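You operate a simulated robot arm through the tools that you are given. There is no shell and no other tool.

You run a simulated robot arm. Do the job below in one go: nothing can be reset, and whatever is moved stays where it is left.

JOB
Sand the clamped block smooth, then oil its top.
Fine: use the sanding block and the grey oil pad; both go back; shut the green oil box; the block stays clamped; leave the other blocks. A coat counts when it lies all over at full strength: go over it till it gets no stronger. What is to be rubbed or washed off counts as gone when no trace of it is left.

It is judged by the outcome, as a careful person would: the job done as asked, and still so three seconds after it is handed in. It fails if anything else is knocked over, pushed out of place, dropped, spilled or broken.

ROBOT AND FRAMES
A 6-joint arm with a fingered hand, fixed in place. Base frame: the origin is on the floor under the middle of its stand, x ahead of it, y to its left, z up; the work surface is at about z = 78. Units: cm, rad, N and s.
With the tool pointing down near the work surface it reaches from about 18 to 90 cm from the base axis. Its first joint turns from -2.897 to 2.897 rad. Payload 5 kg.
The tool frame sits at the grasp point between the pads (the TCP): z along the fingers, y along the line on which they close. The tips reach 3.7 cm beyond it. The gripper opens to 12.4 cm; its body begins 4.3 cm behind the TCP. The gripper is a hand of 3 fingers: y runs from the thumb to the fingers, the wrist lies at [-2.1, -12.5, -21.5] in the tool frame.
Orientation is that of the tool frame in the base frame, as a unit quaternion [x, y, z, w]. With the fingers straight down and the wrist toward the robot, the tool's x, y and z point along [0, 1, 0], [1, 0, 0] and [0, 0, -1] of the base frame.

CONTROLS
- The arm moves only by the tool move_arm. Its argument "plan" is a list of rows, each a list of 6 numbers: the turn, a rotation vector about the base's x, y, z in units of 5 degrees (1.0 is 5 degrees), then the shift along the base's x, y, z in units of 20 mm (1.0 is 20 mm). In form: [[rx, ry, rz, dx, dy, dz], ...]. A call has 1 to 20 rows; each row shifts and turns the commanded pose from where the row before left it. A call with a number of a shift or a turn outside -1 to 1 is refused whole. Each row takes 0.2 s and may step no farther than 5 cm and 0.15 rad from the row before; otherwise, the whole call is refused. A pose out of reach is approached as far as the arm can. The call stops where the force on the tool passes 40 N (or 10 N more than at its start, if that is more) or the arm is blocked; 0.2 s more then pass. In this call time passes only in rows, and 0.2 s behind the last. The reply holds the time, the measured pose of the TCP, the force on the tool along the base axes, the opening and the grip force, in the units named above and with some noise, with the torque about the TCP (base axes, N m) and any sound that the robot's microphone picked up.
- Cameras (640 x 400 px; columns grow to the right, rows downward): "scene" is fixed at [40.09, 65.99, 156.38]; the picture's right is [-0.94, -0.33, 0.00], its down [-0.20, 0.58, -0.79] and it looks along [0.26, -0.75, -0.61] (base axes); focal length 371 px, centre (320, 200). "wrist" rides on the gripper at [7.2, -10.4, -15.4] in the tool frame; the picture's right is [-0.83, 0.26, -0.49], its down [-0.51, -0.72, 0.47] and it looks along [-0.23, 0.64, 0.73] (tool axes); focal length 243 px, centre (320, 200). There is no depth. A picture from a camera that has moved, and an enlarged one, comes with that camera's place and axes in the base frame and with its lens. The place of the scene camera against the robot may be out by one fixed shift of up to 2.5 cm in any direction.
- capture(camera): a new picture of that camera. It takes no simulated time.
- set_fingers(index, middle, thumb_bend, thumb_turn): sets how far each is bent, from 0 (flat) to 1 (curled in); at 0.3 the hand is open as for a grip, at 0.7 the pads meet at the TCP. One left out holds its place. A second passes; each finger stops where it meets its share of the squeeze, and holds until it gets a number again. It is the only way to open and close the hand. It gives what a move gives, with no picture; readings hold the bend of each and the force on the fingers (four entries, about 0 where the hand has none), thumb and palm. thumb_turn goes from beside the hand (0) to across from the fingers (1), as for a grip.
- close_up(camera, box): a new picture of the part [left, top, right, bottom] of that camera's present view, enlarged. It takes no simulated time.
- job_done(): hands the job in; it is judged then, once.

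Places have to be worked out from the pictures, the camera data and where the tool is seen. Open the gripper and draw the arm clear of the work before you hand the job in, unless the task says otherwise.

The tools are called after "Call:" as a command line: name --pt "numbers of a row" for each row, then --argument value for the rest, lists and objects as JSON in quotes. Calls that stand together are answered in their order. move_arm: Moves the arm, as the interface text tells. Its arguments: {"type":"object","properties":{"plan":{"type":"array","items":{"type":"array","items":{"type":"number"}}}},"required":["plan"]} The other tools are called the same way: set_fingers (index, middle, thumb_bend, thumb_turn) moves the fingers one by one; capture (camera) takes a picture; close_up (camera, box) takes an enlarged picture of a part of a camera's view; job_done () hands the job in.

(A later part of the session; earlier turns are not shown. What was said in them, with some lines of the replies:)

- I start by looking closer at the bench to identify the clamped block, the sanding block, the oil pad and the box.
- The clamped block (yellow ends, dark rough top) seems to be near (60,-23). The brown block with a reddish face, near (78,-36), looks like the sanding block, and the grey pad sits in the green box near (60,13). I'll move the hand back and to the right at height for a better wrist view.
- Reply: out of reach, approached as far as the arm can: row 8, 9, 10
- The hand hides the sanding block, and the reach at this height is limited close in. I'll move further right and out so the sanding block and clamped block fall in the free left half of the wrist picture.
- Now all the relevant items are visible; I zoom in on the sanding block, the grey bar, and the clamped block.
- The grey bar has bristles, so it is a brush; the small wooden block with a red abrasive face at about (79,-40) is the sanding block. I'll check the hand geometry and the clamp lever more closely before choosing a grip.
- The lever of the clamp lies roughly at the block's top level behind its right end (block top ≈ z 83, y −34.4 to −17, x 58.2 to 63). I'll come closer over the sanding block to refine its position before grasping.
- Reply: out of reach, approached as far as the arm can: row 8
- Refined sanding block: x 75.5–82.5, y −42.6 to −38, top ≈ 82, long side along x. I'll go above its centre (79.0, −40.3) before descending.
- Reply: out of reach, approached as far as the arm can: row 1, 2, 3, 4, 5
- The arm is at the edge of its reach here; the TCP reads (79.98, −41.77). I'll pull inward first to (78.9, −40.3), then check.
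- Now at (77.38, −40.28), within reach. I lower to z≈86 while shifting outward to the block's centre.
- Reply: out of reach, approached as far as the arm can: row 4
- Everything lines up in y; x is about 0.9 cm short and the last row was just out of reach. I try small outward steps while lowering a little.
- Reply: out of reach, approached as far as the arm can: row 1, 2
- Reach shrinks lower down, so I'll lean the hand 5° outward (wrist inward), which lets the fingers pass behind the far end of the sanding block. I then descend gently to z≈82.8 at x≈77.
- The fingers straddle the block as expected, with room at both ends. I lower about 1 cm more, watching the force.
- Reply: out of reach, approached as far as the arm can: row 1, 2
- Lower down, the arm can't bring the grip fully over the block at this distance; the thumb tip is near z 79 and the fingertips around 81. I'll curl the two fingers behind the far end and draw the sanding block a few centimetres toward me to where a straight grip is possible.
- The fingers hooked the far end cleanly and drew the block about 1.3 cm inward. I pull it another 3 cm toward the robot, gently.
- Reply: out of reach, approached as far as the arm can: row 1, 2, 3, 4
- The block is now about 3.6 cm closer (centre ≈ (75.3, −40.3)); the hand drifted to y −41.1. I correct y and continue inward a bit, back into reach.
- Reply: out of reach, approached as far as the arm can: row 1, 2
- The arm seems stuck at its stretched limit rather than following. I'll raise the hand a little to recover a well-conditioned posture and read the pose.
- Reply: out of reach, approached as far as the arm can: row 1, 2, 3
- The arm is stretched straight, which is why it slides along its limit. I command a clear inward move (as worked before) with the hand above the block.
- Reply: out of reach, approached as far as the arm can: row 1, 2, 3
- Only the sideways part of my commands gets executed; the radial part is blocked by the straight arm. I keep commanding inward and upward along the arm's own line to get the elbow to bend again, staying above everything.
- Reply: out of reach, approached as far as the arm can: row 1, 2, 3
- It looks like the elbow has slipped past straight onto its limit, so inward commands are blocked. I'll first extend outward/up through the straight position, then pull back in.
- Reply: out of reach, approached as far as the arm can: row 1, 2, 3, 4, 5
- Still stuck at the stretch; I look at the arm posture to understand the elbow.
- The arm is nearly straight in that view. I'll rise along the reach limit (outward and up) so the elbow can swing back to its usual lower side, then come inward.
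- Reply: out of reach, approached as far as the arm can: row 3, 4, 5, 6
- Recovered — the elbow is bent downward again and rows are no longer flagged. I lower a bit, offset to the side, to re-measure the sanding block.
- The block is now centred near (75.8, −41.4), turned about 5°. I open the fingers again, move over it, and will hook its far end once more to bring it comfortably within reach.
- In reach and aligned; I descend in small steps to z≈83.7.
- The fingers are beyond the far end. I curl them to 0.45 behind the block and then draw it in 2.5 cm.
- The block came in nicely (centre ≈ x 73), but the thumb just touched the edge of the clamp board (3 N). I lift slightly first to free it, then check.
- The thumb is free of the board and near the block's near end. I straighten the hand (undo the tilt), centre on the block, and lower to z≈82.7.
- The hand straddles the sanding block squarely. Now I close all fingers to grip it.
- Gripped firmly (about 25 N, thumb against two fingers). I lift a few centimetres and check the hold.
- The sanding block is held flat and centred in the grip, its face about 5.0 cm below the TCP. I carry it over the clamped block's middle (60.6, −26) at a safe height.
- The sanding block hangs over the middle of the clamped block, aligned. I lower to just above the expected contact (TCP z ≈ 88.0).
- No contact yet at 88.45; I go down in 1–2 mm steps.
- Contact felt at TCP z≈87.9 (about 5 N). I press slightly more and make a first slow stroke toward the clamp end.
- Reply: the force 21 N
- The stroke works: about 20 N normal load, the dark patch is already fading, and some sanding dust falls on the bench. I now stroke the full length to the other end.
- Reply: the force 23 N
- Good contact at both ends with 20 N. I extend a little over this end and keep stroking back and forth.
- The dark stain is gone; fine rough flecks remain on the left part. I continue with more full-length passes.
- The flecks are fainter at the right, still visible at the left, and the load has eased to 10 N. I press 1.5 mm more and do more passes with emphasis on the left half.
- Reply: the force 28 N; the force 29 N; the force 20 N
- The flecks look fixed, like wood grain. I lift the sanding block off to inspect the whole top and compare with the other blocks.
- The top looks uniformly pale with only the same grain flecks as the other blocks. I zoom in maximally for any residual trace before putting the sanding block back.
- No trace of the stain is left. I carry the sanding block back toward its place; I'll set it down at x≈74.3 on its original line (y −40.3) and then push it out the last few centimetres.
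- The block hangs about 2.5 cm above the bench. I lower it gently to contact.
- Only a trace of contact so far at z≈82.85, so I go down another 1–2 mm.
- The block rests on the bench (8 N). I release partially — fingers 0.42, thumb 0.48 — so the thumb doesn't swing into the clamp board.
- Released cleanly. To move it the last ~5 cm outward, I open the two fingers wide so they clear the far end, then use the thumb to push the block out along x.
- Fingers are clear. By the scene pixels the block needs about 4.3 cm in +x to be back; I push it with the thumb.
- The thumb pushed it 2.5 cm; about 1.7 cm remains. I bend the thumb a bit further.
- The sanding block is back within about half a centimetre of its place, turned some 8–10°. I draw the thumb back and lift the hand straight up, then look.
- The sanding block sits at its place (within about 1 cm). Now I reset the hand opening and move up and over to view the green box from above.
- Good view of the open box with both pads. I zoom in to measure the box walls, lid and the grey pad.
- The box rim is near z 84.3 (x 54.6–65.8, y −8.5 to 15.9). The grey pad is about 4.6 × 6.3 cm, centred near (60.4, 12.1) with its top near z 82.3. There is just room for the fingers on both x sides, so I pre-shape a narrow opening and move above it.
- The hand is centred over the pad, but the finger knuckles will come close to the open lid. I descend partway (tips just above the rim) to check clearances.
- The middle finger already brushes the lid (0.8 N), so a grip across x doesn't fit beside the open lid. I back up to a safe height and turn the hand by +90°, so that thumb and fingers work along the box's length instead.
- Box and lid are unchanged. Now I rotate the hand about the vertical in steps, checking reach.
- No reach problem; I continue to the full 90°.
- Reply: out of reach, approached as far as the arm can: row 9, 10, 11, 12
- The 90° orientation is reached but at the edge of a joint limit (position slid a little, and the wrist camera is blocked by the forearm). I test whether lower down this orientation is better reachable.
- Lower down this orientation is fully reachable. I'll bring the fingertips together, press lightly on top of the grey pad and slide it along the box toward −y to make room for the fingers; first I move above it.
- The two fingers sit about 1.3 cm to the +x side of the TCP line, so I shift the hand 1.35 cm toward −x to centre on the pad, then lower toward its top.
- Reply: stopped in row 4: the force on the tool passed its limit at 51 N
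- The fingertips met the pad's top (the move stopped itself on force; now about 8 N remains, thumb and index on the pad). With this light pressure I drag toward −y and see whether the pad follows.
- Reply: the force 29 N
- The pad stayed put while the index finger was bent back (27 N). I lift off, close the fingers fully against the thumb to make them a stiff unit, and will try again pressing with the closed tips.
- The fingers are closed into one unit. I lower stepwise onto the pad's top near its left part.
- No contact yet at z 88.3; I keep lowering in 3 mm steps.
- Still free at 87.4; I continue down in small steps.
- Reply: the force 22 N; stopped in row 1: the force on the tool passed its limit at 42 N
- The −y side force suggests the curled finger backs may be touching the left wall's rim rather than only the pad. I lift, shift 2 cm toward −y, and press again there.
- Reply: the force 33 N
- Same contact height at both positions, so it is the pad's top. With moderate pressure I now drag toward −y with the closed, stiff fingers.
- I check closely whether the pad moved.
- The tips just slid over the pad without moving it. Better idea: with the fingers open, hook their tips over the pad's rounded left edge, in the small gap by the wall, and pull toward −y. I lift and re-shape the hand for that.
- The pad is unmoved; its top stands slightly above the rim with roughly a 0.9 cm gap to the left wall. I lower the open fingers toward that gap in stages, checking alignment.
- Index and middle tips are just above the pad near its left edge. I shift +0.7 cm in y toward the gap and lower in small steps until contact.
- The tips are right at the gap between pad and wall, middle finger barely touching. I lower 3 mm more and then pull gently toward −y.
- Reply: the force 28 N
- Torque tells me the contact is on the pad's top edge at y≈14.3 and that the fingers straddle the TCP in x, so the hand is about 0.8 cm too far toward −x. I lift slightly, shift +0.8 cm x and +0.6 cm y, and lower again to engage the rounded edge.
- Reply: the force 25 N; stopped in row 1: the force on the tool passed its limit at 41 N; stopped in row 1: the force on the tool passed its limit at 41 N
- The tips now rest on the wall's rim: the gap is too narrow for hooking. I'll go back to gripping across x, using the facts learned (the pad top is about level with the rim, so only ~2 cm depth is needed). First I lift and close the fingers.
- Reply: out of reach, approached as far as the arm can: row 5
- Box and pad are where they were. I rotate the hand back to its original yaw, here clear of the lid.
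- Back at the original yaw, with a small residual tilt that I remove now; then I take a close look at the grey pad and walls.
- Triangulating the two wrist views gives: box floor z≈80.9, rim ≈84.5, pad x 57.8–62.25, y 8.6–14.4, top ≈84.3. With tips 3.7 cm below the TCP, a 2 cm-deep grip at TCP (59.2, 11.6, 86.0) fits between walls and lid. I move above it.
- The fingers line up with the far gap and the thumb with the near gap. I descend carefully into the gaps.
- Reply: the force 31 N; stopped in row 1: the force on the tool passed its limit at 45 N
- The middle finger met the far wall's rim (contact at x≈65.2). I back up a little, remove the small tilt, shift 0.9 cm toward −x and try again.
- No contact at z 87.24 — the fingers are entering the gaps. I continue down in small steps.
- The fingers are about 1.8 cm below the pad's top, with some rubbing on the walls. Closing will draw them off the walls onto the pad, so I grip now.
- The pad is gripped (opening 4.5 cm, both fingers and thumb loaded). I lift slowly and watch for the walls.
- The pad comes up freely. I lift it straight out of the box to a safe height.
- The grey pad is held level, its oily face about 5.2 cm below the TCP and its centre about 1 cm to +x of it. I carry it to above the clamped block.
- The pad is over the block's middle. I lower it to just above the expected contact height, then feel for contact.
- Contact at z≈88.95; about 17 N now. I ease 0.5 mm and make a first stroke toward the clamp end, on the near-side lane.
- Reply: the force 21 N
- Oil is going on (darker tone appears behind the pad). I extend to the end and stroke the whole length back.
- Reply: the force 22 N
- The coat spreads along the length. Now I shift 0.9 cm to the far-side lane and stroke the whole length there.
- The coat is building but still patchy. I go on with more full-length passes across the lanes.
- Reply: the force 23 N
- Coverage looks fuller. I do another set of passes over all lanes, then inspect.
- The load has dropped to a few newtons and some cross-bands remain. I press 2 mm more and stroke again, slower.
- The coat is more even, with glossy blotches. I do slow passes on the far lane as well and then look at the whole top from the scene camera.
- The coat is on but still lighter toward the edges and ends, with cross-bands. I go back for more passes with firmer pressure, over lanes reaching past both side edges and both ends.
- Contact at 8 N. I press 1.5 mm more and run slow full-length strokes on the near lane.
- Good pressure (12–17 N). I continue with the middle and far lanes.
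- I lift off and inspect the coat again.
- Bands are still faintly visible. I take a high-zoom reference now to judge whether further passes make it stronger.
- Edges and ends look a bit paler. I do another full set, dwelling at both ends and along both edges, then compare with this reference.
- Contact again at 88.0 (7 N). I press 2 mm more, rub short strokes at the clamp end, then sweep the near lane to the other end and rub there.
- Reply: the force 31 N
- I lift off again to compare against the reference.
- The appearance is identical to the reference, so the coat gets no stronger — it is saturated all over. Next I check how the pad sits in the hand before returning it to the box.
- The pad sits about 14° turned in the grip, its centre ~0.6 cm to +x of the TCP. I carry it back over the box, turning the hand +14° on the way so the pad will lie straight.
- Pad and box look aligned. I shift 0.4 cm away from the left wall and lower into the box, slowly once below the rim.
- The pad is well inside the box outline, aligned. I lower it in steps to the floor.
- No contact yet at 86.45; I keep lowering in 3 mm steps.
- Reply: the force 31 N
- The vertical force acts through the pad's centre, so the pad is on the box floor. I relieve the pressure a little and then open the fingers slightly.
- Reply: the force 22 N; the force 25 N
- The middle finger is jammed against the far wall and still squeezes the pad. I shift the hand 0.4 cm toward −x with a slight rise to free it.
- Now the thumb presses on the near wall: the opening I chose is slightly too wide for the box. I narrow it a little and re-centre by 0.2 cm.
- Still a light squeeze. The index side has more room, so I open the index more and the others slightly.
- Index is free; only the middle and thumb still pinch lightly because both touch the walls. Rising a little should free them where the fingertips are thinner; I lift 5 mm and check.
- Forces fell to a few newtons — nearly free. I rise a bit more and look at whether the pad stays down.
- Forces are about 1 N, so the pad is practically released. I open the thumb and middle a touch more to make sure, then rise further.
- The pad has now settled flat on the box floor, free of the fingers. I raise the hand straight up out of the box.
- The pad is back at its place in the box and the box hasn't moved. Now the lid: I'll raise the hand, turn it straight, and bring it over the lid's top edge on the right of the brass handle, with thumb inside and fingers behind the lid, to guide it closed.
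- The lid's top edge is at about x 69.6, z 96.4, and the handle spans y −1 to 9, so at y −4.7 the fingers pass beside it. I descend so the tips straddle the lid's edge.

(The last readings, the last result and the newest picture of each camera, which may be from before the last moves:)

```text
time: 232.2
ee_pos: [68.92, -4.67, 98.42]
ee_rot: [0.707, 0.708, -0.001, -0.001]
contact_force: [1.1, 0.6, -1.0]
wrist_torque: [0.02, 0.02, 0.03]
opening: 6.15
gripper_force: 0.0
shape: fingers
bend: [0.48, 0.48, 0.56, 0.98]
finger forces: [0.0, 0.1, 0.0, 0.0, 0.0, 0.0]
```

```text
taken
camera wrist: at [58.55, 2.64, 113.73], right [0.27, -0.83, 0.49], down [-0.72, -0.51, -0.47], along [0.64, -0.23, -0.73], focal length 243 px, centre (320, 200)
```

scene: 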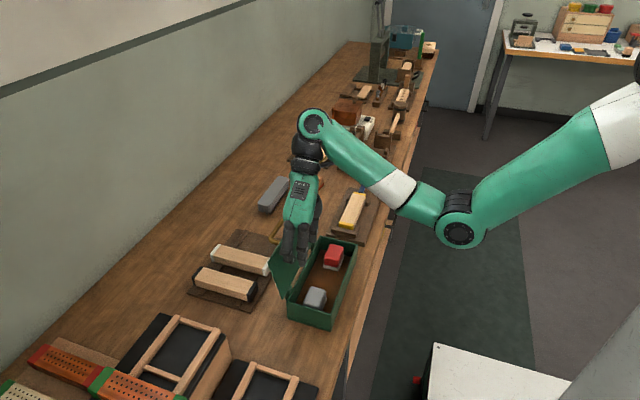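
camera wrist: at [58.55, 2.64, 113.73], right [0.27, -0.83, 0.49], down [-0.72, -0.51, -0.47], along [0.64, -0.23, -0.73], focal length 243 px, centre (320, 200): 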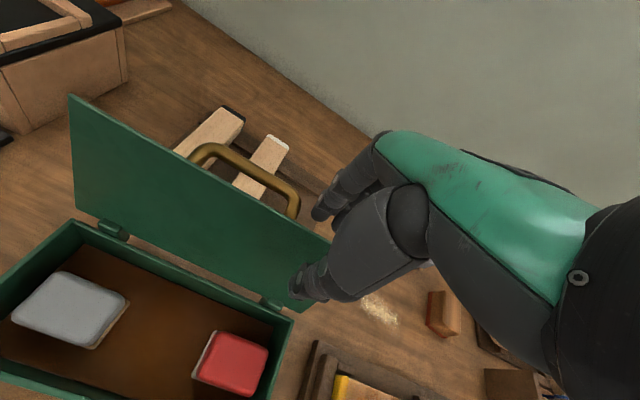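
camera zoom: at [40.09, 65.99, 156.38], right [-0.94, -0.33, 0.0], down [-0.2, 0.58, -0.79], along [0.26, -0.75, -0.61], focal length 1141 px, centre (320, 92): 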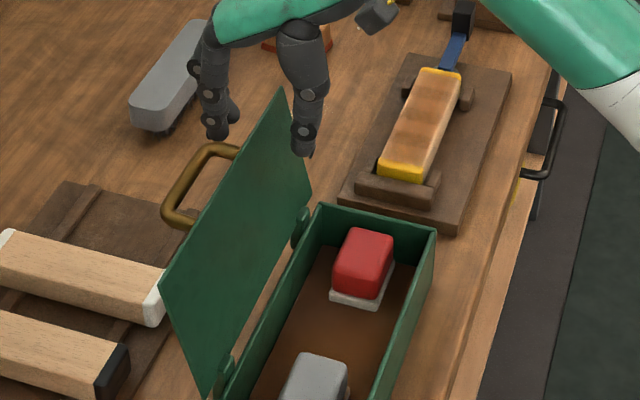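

The lid's edge is between thumb and fingers. I narrow the opening a bit so the lid stays caged, after centring on the edge.

Call:
move_arm --pt "0 0 0 0.3 0 0"

Call:
set_fingers --index 0.57 --middle 0.57 --thumb_bend 0.61

Call:
close_up --camera "scene" --box '[270, 180, 350, 260]'

```text
time: 232.6
ee_pos: [69.58, -4.74, 98.4]
ee_rot: [0.707, 0.708, -0.001, -0.002]
contact_force: [0.8, 0.1, 0.7]
wrist_torque: [0.0, -0.01, 0.03]
opening: 6.13
gripper_force: 0.1
shape: fingers
bend: [0.48, 0.48, 0.56, 0.98]
finger forces: [0.1, 0.1, 0.0, 0.0, 0.0, 0.0]
```

```text
time: 233.6
ee_pos: [69.5, -4.73, 98.45]
ee_rot: [0.707, 0.708, -0.002, -0.001]
contact_force: [-0.3, -0.1, -0.2]
wrist_torque: [-0.02, 0.01, 0.03]
opening: 4.22
gripper_force: 0.0
shape: fingers
bend: [0.56, 0.56, 0.61, 0.98]
finger forces: [0.0, 0.0, 0.0, 0.1, 0.1, 0.0]
```

```text
5.00 times, centred on (310, 220) of scene
camera zoom: at [40.09, 65.99, 156.38], right [-0.94, -0.33, 0.0], down [-0.2, 0.58, -0.79], along [0.26, -0.75, -0.61], focal length 1854 px, centre (370, 100)
```

zoom: 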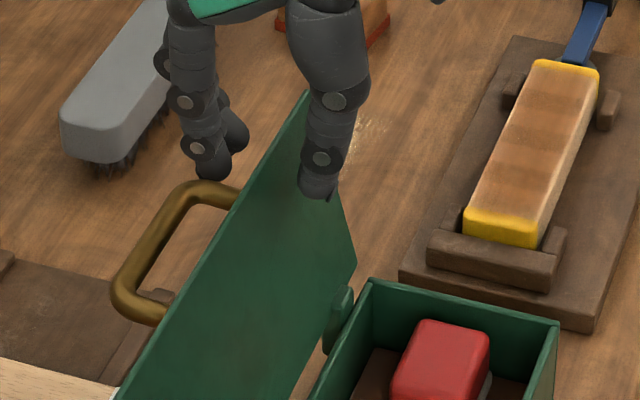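

Thumb inside, fingers behind the lid, clear of the handle. I now draw the lid toward −x slowly.

Call:
move_arm --pt "0 0 0 -0.4 0 0" --pt "0 0 0 -0.4 0 0" --pt "0 0 0 -0.4 0 0" --pt "0 0 0 -0.4 0 0" --pt "0 0 0 -0.4 0 0"

Call:
close_up --camera "scene" --box '[260, 170, 380, 320]'

```text
time: 234.8
ee_pos: [65.4, -4.87, 98.51]
ee_rot: [0.707, 0.708, -0.001, -0.001]
contact_force: [0.8, -0.8, 0.4]
wrist_torque: [0.04, -0.04, 0.02]
opening: 4.25
gripper_force: 0.4
shape: fingers
bend: [0.56, 0.56, 0.61, 0.98]
finger forces: [0.4, 0.4, 0.0, 0.0, 0.1, 0.0]
```

```text
2.67 times, centred on (320, 245) of scene
camera zoom: at [40.09, 65.99, 156.38], right [-0.94, -0.33, 0.0], down [-0.2, 0.58, -0.79], along [0.26, -0.75, -0.61], focal length 989 px, centre (320, 80)
```

zoom: 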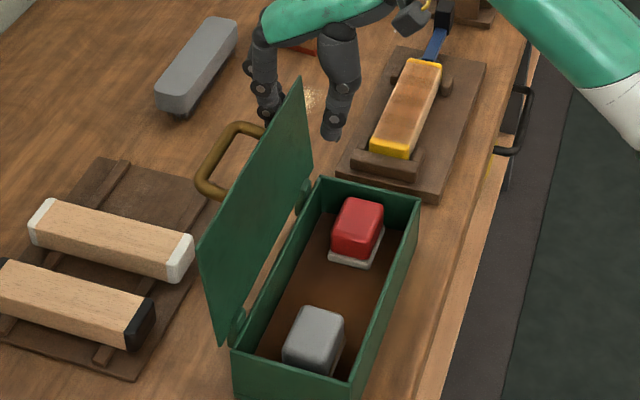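

The fingers have just engaged the lid. I continue slowly past vertical.

Call:
move_arm --pt "0 0 0 -0.35 0 0" --pt "0 0 0 -0.35 0 0" --pt "0 0 0 -0.35 0 0" --pt "0 0 0 -0.35 0 0"

Call:
close_up --camera "scene" --box '[260, 170, 380, 320]'

```text
time: 235.8
ee_pos: [62.64, -4.76, 98.37]
ee_rot: [0.706, 0.708, -0.002, -0.001]
contact_force: [0.1, 0.0, -0.2]
wrist_torque: [-0.05, -0.01, 0.0]
opening: 4.25
gripper_force: 0.0
shape: fingers
bend: [0.56, 0.56, 0.61, 0.98]
finger forces: [0.3, 0.2, 0.0, 0.1, 0.1, 0.0]
```

```text
2.67 times, centred on (320, 245) of scene
camera zoom: at [40.09, 65.99, 156.38], right [-0.94, -0.33, 0.0], down [-0.2, 0.58, -0.79], along [0.26, -0.75, -0.61], focal length 989 px, centre (320, 80)
```

zoom: 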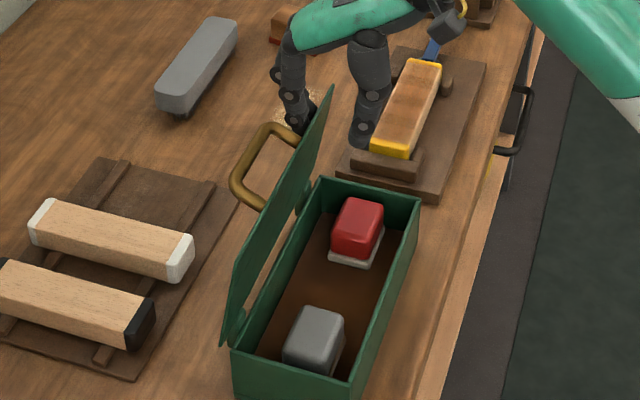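

The lid follows the fingers and seems damped. I keep going along the arc, starting to lower.

Call:
move_arm --pt "0 0 0 -0.35 0 -0.05" --pt "0 0 0 -0.35 0 -0.05" --pt "0 0 0 -0.35 0 -0.1" --pt "0 0 0 -0.35 0 -0.1"

Call:
close_up --camera "scene" --box '[260, 170, 380, 320]'

```text
time: 236.8
ee_pos: [59.85, -4.71, 97.79]
ee_rot: [0.707, 0.707, -0.001, -0.002]
contact_force: [1.1, 0.0, -0.3]
wrist_torque: [-0.03, 0.0, 0.03]
opening: 4.24
gripper_force: 0.1
shape: fingers
bend: [0.56, 0.56, 0.61, 0.98]
finger forces: [0.3, 0.1, 0.0, 0.1, 0.0, 0.1]
```

```text
2.67 times, centred on (320, 245) of scene
camera zoom: at [40.09, 65.99, 156.38], right [-0.94, -0.33, 0.0], down [-0.2, 0.58, -0.79], along [0.26, -0.75, -0.61], focal length 989 px, centre (320, 80)
```

zoom: 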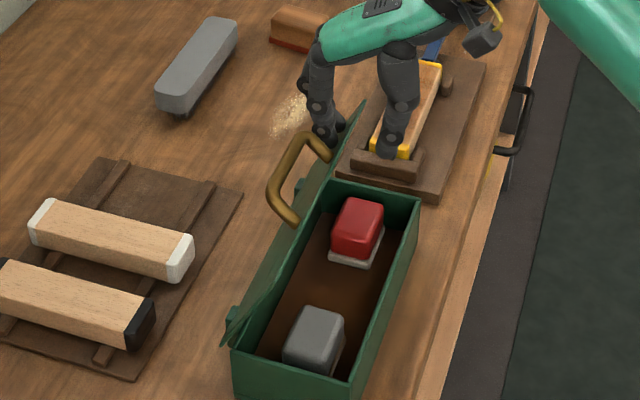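

The lid is at about 65°, staying against the fingers. I follow the arc further: inward and down.

Call:
move_arm --pt "0 0 0 -0.3 0 -0.15" --pt "0 0 0 -0.3 0 -0.15" --pt "0 0 0 -0.3 0 -0.15" --pt "0 0 0 -0.3 0 -0.15"

Call:
close_up --camera "scene" --box '[260, 170, 380, 320]'

```text
time: 237.8
ee_pos: [57.48, -4.81, 96.61]
ee_rot: [0.706, 0.708, -0.001, -0.001]
contact_force: [0.6, 0.1, -0.1]
wrist_torque: [-0.02, 0.01, 0.03]
opening: 4.23
gripper_force: 0.2
shape: fingers
bend: [0.56, 0.56, 0.61, 0.98]
finger forces: [0.1, 0.0, 0.0, 0.0, 0.1, 0.0]
```

```text
2.67 times, centred on (320, 245) of scene
camera zoom: at [40.09, 65.99, 156.38], right [-0.94, -0.33, 0.0], down [-0.2, 0.58, -0.79], along [0.26, -0.75, -0.61], focal length 989 px, centre (320, 80)
```

zoom: 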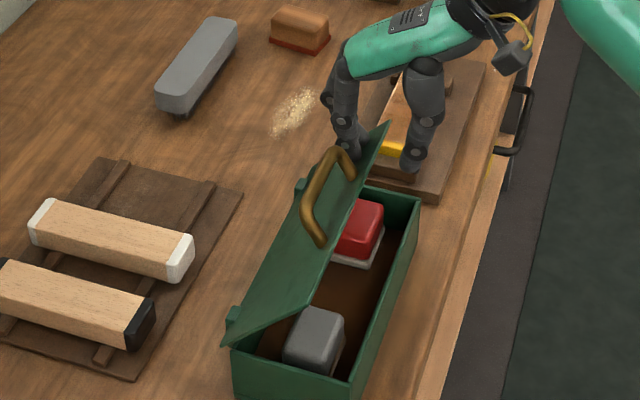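

The lid is near 45° and still following. I continue down along the arc.

Call:
move_arm --pt "0 0 0 -0.25 0 -0.32" --pt "0 0 0 -0.25 0 -0.32" --pt "0 0 0 -0.25 0 -0.32"

Call:
close_up --camera "scene" --box '[260, 170, 380, 320]'

```text
time: 238.6
ee_pos: [56.02, -4.83, 94.68]
ee_rot: [0.706, 0.708, -0.002, -0.001]
contact_force: [-0.5, 0.1, 0.4]
wrist_torque: [0.01, 0.02, -0.02]
opening: 4.18
gripper_force: 0.0
shape: fingers
bend: [0.56, 0.56, 0.61, 0.98]
finger forces: [0.1, 0.0, 0.0, 0.0, 0.1, 0.1]
```

```text
2.67 times, centred on (320, 245) of scene
camera zoom: at [40.09, 65.99, 156.38], right [-0.94, -0.33, 0.0], down [-0.2, 0.58, -0.79], along [0.26, -0.75, -0.61], focal length 989 px, centre (320, 80)
```

zoom: 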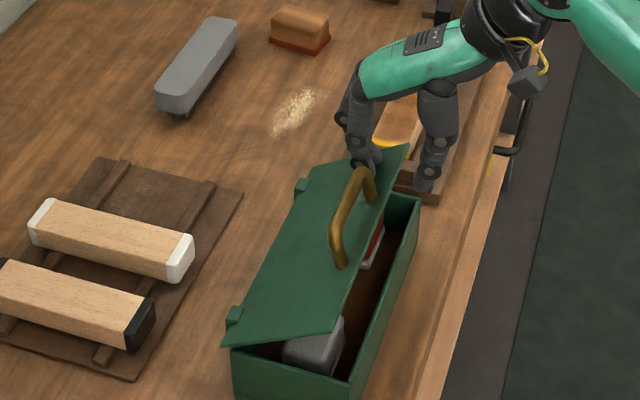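

The lid is at about 28°. I move mostly downward now with the fingertips on top near its free edge.

Call:
move_arm --pt "0 0 0 -0.1 0 -0.35" --pt "0 0 0 -0.1 0 -0.35" --pt "0 0 0 -0.05 0 -0.35"

Call:
close_up --camera "scene" --box '[260, 190, 380, 330]'

```text
time: 239.4
ee_pos: [55.38, -4.81, 92.56]
ee_rot: [0.706, 0.708, -0.001, -0.001]
contact_force: [0.0, -0.2, -0.5]
wrist_torque: [-0.02, -0.01, 0.01]
opening: 4.18
gripper_force: 0.2
shape: fingers
bend: [0.56, 0.56, 0.61, 0.98]
finger forces: [0.0, 0.1, 0.0, 0.1, 0.0, 0.0]
```

```text
2.86 times, centred on (320, 260) of scene
camera zoom: at [40.09, 65.99, 156.38], right [-0.94, -0.33, 0.0], down [-0.2, 0.58, -0.79], along [0.26, -0.75, -0.61], focal length 1059 px, centre (320, 29)
```

zoom: 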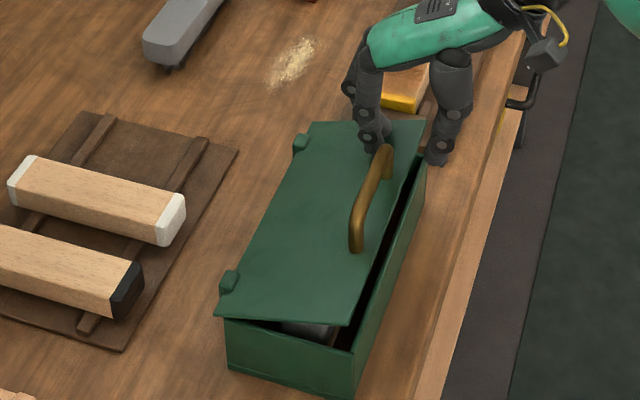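

Nearly closed (about 12°). I press it down gently until it seats.

Call:
move_arm --pt "0 0 0 0 0 -0.35" --pt "0 0 0 0 0 -0.35" --pt "0 0 0 0 0 -0.25"

Call:
close_up --camera "scene" --box '[260, 190, 380, 330]'

```text
time: 240.2
ee_pos: [55.48, -4.85, 90.71]
ee_rot: [0.707, 0.707, -0.001, -0.001]
contact_force: [0.5, 0.3, 0.4]
wrist_torque: [0.04, 0.04, 0.02]
opening: 4.19
gripper_force: 0.0
shape: fingers
bend: [0.56, 0.56, 0.61, 0.98]
finger forces: [0.0, 0.0, 0.0, 0.0, 0.0, 0.0]
```

```text
2.86 times, centred on (320, 260) of scene
camera zoom: at [40.09, 65.99, 156.38], right [-0.94, -0.33, 0.0], down [-0.2, 0.58, -0.79], along [0.26, -0.75, -0.61], focal length 1059 px, centre (320, 29)
```

zoom: 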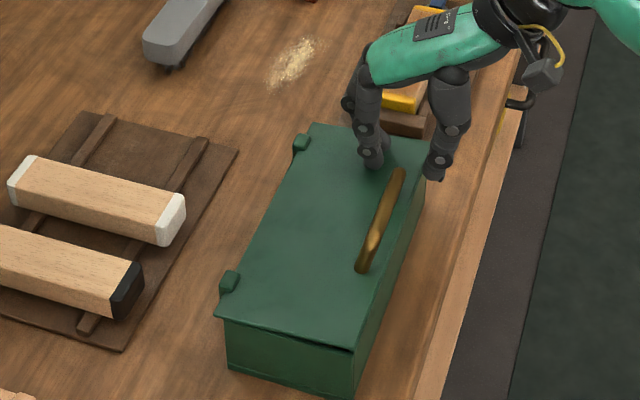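

The lid is almost seated; a thin gap shows at the front corner. I press down in small steps until I feel resistance.

Call:
move_arm --pt "0 0 0 0 0 -0.2"

Call:
move_arm --pt "0 0 0 0 0 -0.2"

Call:
move_arm --pt "0 0 0 0 0 -0.15"

Call:
close_up --camera "scene" --box '[270, 220, 370, 330]'

```text
time: 240.6
ee_pos: [55.44, -4.74, 90.3]
ee_rot: [0.706, 0.708, -0.001, -0.001]
contact_force: [-0.5, -0.6, -0.6]
wrist_torque: [-0.02, -0.01, 0.02]
opening: 4.2
gripper_force: 0.1
shape: fingers
bend: [0.56, 0.56, 0.61, 0.98]
finger forces: [0.0, 0.0, 0.0, 0.0, 0.0, 0.0]
```

```text
time: 241.0
ee_pos: [55.66, -4.78, 89.86]
ee_rot: [0.707, 0.707, -0.001, -0.002]
contact_force: [0.3, 0.1, 2.1]
wrist_torque: [-0.02, -0.05, 0.0]
opening: 4.21
gripper_force: 0.3
shape: fingers
bend: [0.56, 0.56, 0.61, 0.98]
finger forces: [0.1, 1.4, 0.0, 0.0, 0.0, 0.1]
```

```text
time: 241.4
ee_pos: [55.56, -4.75, 89.83]
ee_rot: [0.706, 0.708, 0.001, 0.001]
contact_force: [0.3, -0.5, 14.3]
wrist_torque: [-0.09, -0.47, 0.0]
opening: 4.17
gripper_force: 7.4
shape: fingers
bend: [0.56, 0.56, 0.61, 0.98]
finger forces: [4.8, 9.3, 0.0, 0.0, 0.1, 0.0]
```

```text
3.64 times, centred on (320, 275) of scene
camera zoom: at [40.09, 65.99, 156.38], right [-0.94, -0.33, 0.0], down [-0.2, 0.58, -0.79], along [0.26, -0.75, -0.61], focal length 1348 px, centre (320, -73)
```

zoom: 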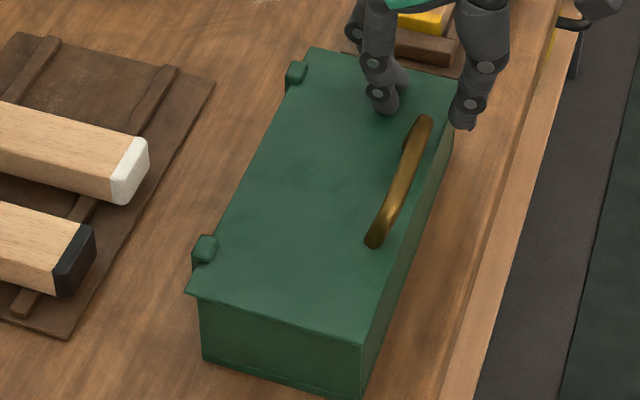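

The lid is seated (solid resistance, 14 N). I lift off, clear the box, and check that it stays shut.

Call:
move_arm --pt "0 0 0 0 0 0.4" --pt "0 0 0 0 0 1" --pt "0 0 0 0 0 1" --pt "0 0 0 0 0 1" --pt "0 0 0 0.2 0 1" --pt "0 0 0 0.4 0 1" --pt "0 0 0 0.5 0 1" --pt "0 0 0 0.5 0 0.6"

Call:
capture --camera "scene"

Call:
close_up --camera "scene" --box '[260, 200, 380, 340]'

Call:
capture --camera "wrist"

```text
time: 243.2
ee_pos: [58.62, -4.68, 103.6]
ee_rot: [0.707, 0.708, -0.001, -0.001]
contact_force: [0.0, 0.7, 0.4]
wrist_torque: [0.01, -0.01, -0.03]
opening: 4.19
gripper_force: 0.1
shape: fingers
bend: [0.56, 0.56, 0.61, 0.98]
finger forces: [0.1, 0.0, 0.0, 0.0, 0.0, 0.0]
```

```text
taken
```

scene: 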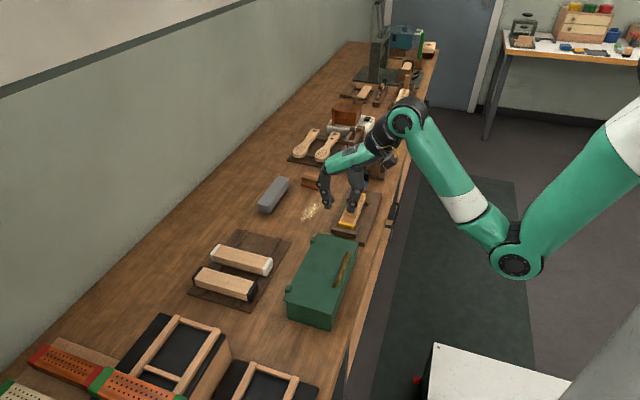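

```text
2.86 times, centred on (320, 270) of scene
camera zoom: at [40.09, 65.99, 156.38], right [-0.94, -0.33, 0.0], down [-0.2, 0.58, -0.79], along [0.26, -0.75, -0.61], focal length 1059 px, centre (320, 0)
```

zoom: 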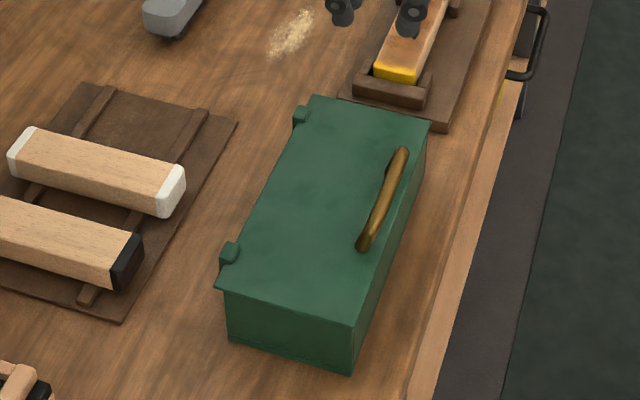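

```text
taken
camera wrist: at [48.32, 2.58, 118.98], right [0.26, -0.83, 0.49], down [-0.72, -0.51, -0.47], along [0.64, -0.23, -0.73], focal length 243 px, centre (320, 200)
```

wrist: 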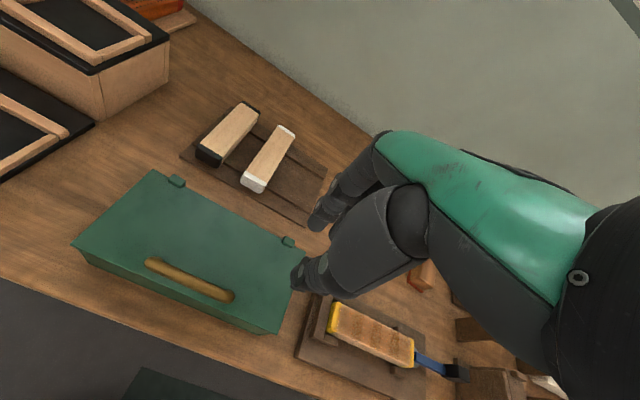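

The box is shut and stays shut, and nothing else has moved. I move aside over the bench and take a final look at the oiled block and the sanding block.

Call:
move_arm --pt "0 0 0 0.3 -1 0" --pt "0 0 0 0.3 -1 0" --pt "0 0 0 0.3 -1 0" --pt "0 0 0 0.3 -1 0" --pt "0 0 0 0.3 -1 0" --pt "0 0 0 0.3 -1 0" --pt "0 0 0 0.3 -1 0" --pt "0 0 0 0.3 -1 0" --pt "0 0 0 0.3 -1 0" --pt "0 0 0 0.3 -1 0" --pt "0 0 0 0.3 -1 0" --pt "0 0 0 0.3 -1 0" --pt "0 0 0 0.3 -1 0" --pt "0 0 0 0.3 -1 0" --pt "0 0 0 0.2 -1 0" --pt "0 0 0 0.2 -1 0" --pt "0 0 0 0.2 -1 0" --pt "0 0 0 0 -1 0" --pt "0 0 0 0 -1 0" --pt "0 0 0 0 -1 0"

Call:
close_up --camera "scene" --box '[325, 180, 385, 240]'

Call:
capture --camera "wrist"

Call:
close_up --camera "scene" --box '[270, 120, 380, 215]'

```text
time: 247.4
ee_pos: [68.35, -44.8, 103.57]
ee_rot: [0.706, 0.708, -0.001, -0.001]
contact_force: [-0.8, -0.9, -0.6]
wrist_torque: [-0.02, -0.01, -0.02]
opening: 4.21
gripper_force: 0.1
shape: fingers
bend: [0.56, 0.56, 0.61, 0.98]
finger forces: [0.1, 0.0, 0.0, 0.1, 0.1, 0.0]
```

```text
6.67 times, centred on (355, 210) of scene
camera zoom: at [40.09, 65.99, 156.38], right [-0.94, -0.33, 0.0], down [-0.2, 0.58, -0.79], along [0.26, -0.75, -0.61], focal length 2472 px, centre (87, 133)
```

zoom: 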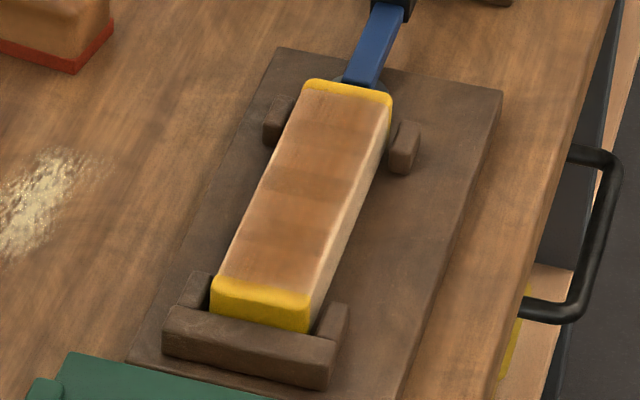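

```text
taken
camera wrist: at [57.92, -37.38, 118.9], right [0.27, -0.83, 0.49], down [-0.72, -0.51, -0.47], along [0.64, -0.23, -0.73], focal length 243 px, centre (320, 200)
```

wrist: 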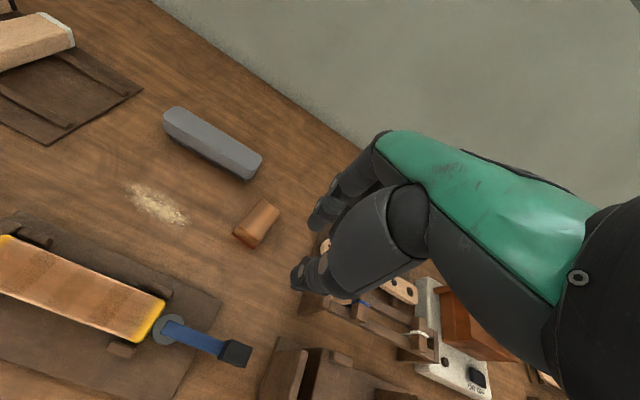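

```text
4.21 times, centred on (325, 168) of scene
camera zoom: at [40.09, 65.99, 156.38], right [-0.94, -0.33, 0.0], down [-0.2, 0.58, -0.79], along [0.26, -0.75, -0.61], focal length 1561 px, centre (299, 337)
```

zoom: 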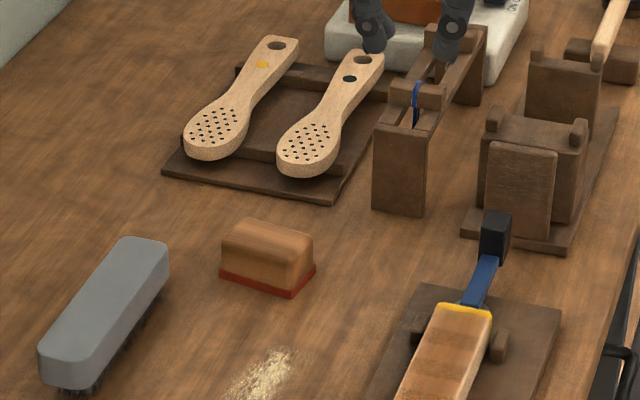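

All looks right: block clamped, stain gone, coat even and unchanged, sanding block at its place, box shut, other things untouched. I open the hand and withdraw the arm to its starting pose.

Call:
set_fingers --index 0.3 --middle 0.3 --thumb_bend 0.3 --thumb_turn 1

Call:
move_arm --pt "0 0 0 0 0.6 1" --pt "0 0 0 0 1 1" --pt "0 0 0 0 1 1" --pt "0 0 0 0.1 1 1" --pt "0 0 0 0.2 1 1" --pt "0 0 0 0.2 1 0.8" --pt "0 0 0 0.2 1 0" --pt "0 0 0 0.2 1 0" --pt "0 0 0 0.2 1 0" --pt "0 0 0 0.2 1 0" --pt "0 0 0 0.2 1 0" --pt "0 0 0 0.2 1 0" --pt "0 0 0 0.2 1 0" --pt "0 0 0 0.2 1 0" --pt "0 0 0 0.2 1 0" --pt "0 0 0 0.2 1 0" --pt "0 0 0 0.2 1 0" --pt "0 0 0 0.2 1 0" --pt "0 0 0 0.2 1 0" --pt "0 0 0 0 1 0"

Call:
capture --camera "scene"

Call:
capture --camera "wrist"

```text
time: 248.4
ee_pos: [68.2, -44.8, 103.61]
ee_rot: [0.707, 0.707, -0.001, -0.002]
contact_force: [-0.6, 0.5, -1.1]
wrist_torque: [0.0, -0.03, -0.03]
opening: 12.83
gripper_force: 0.1
shape: fingers
bend: [0.3, 0.3, 0.3, 0.98]
finger forces: [0.0, 0.1, 0.1, 0.0, 0.1, 0.0]
```

```text
time: 252.6
ee_pos: [74.55, -5.55, 115.25]
ee_rot: [0.707, 0.708, -0.001, -0.001]
contact_force: [0.3, 0.2, -0.3]
wrist_torque: [0.02, 0.01, 0.02]
opening: 12.82
gripper_force: 0.2
shape: fingers
bend: [0.3, 0.3, 0.3, 0.98]
finger forces: [0.1, 0.0, 0.1, 0.0, 0.1, 0.1]
```

```text
taken
```

scene: 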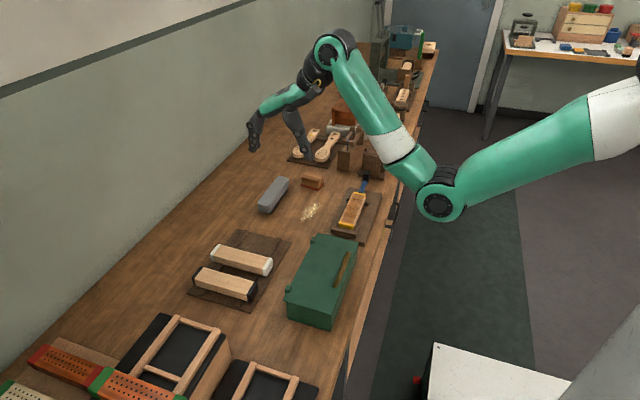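

```text
taken
camera wrist: at [64.13, 1.89, 130.5], right [0.26, -0.83, 0.49], down [-0.72, -0.51, -0.47], along [0.64, -0.23, -0.73], focal length 243 px, centre (320, 200)
```

wrist: 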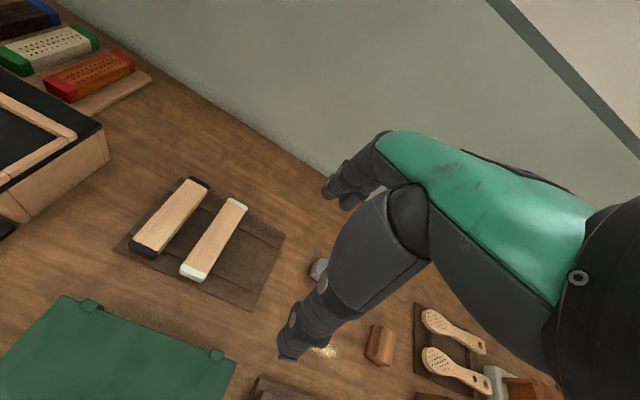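

The arm is withdrawn with the hand open. One last close-up check of the block and the box before handing in.

Call:
close_up --camera "scene" --box '[338, 185, 374, 235]'

Call:
close_up --camera "scene" --box '[270, 220, 370, 335]'

```text
8.00 times, centred on (356, 210) of scene
camera zoom: at [40.09, 65.99, 156.38], right [-0.94, -0.33, 0.0], down [-0.2, 0.58, -0.79], along [0.26, -0.75, -0.61], focal length 2966 px, centre (32, 120)
```

zoom: 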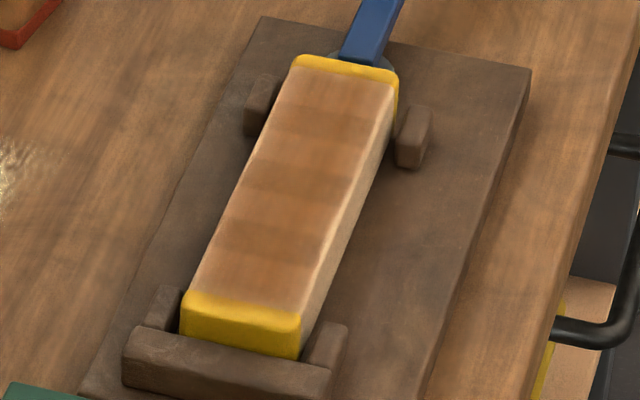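

```text
3.48 times, centred on (320, 278) of scene
camera zoom: at [40.09, 65.99, 156.38], right [-0.94, -0.33, 0.0], down [-0.2, 0.58, -0.79], along [0.26, -0.75, -0.61], focal length 1290 px, centre (320, -70)
```

zoom: 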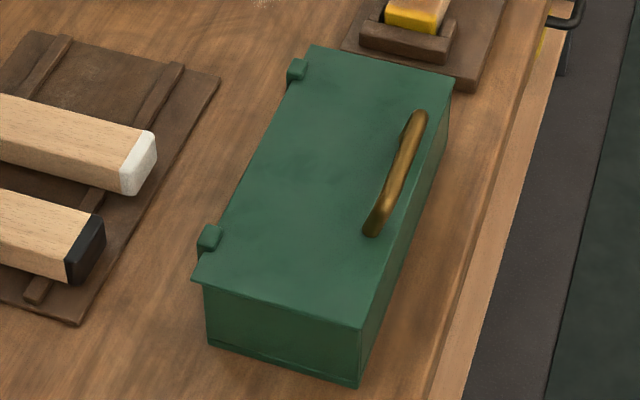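

The block is clamped, its stain is gone and the coat is complete. The grey pad is in the shut box, the sanding block is back, and everything else is in place, so I hand the job in.

Call:
job_done

```text
The job is handed in.
```

I sanded the clamped block until no trace of the dark patch was left, then oiled its top. The last set of oil passes made no visible difference, so I took the coat as full strength. I handed the job in without knowing how it was judged.

- **Coat:** Faint cross-bands still show, and the edges and ends look slightly paler. Neither changed with more rubbing, so I read them as appearance rather than thin spots.
- **Sanding block:** It is back within about 1 cm of where it started, turned roughly 10°. It lay just beyond comfortable reach, so I drew it closer to pick it up and pushed it back with the thumb.
- **Grey pad and box:** The pad is back in the green box, also within about 1 cm of its original spot, and the lid is shut. The fingers hit or pressed on the pad and the box walls several times while getting the pad out, with brief peaks of 40–50 N. The box did not shift as far as I could see.
- **Clamped block and other items:** The block is still clamped. The other blocks and the red pad were not touched. The thumb briefly brushed the edge of the clamp board.
- **Dust:** The sanding left a small streak of pale dust on the bench beside the block. I left it, since cleaning it up was not part of the job.
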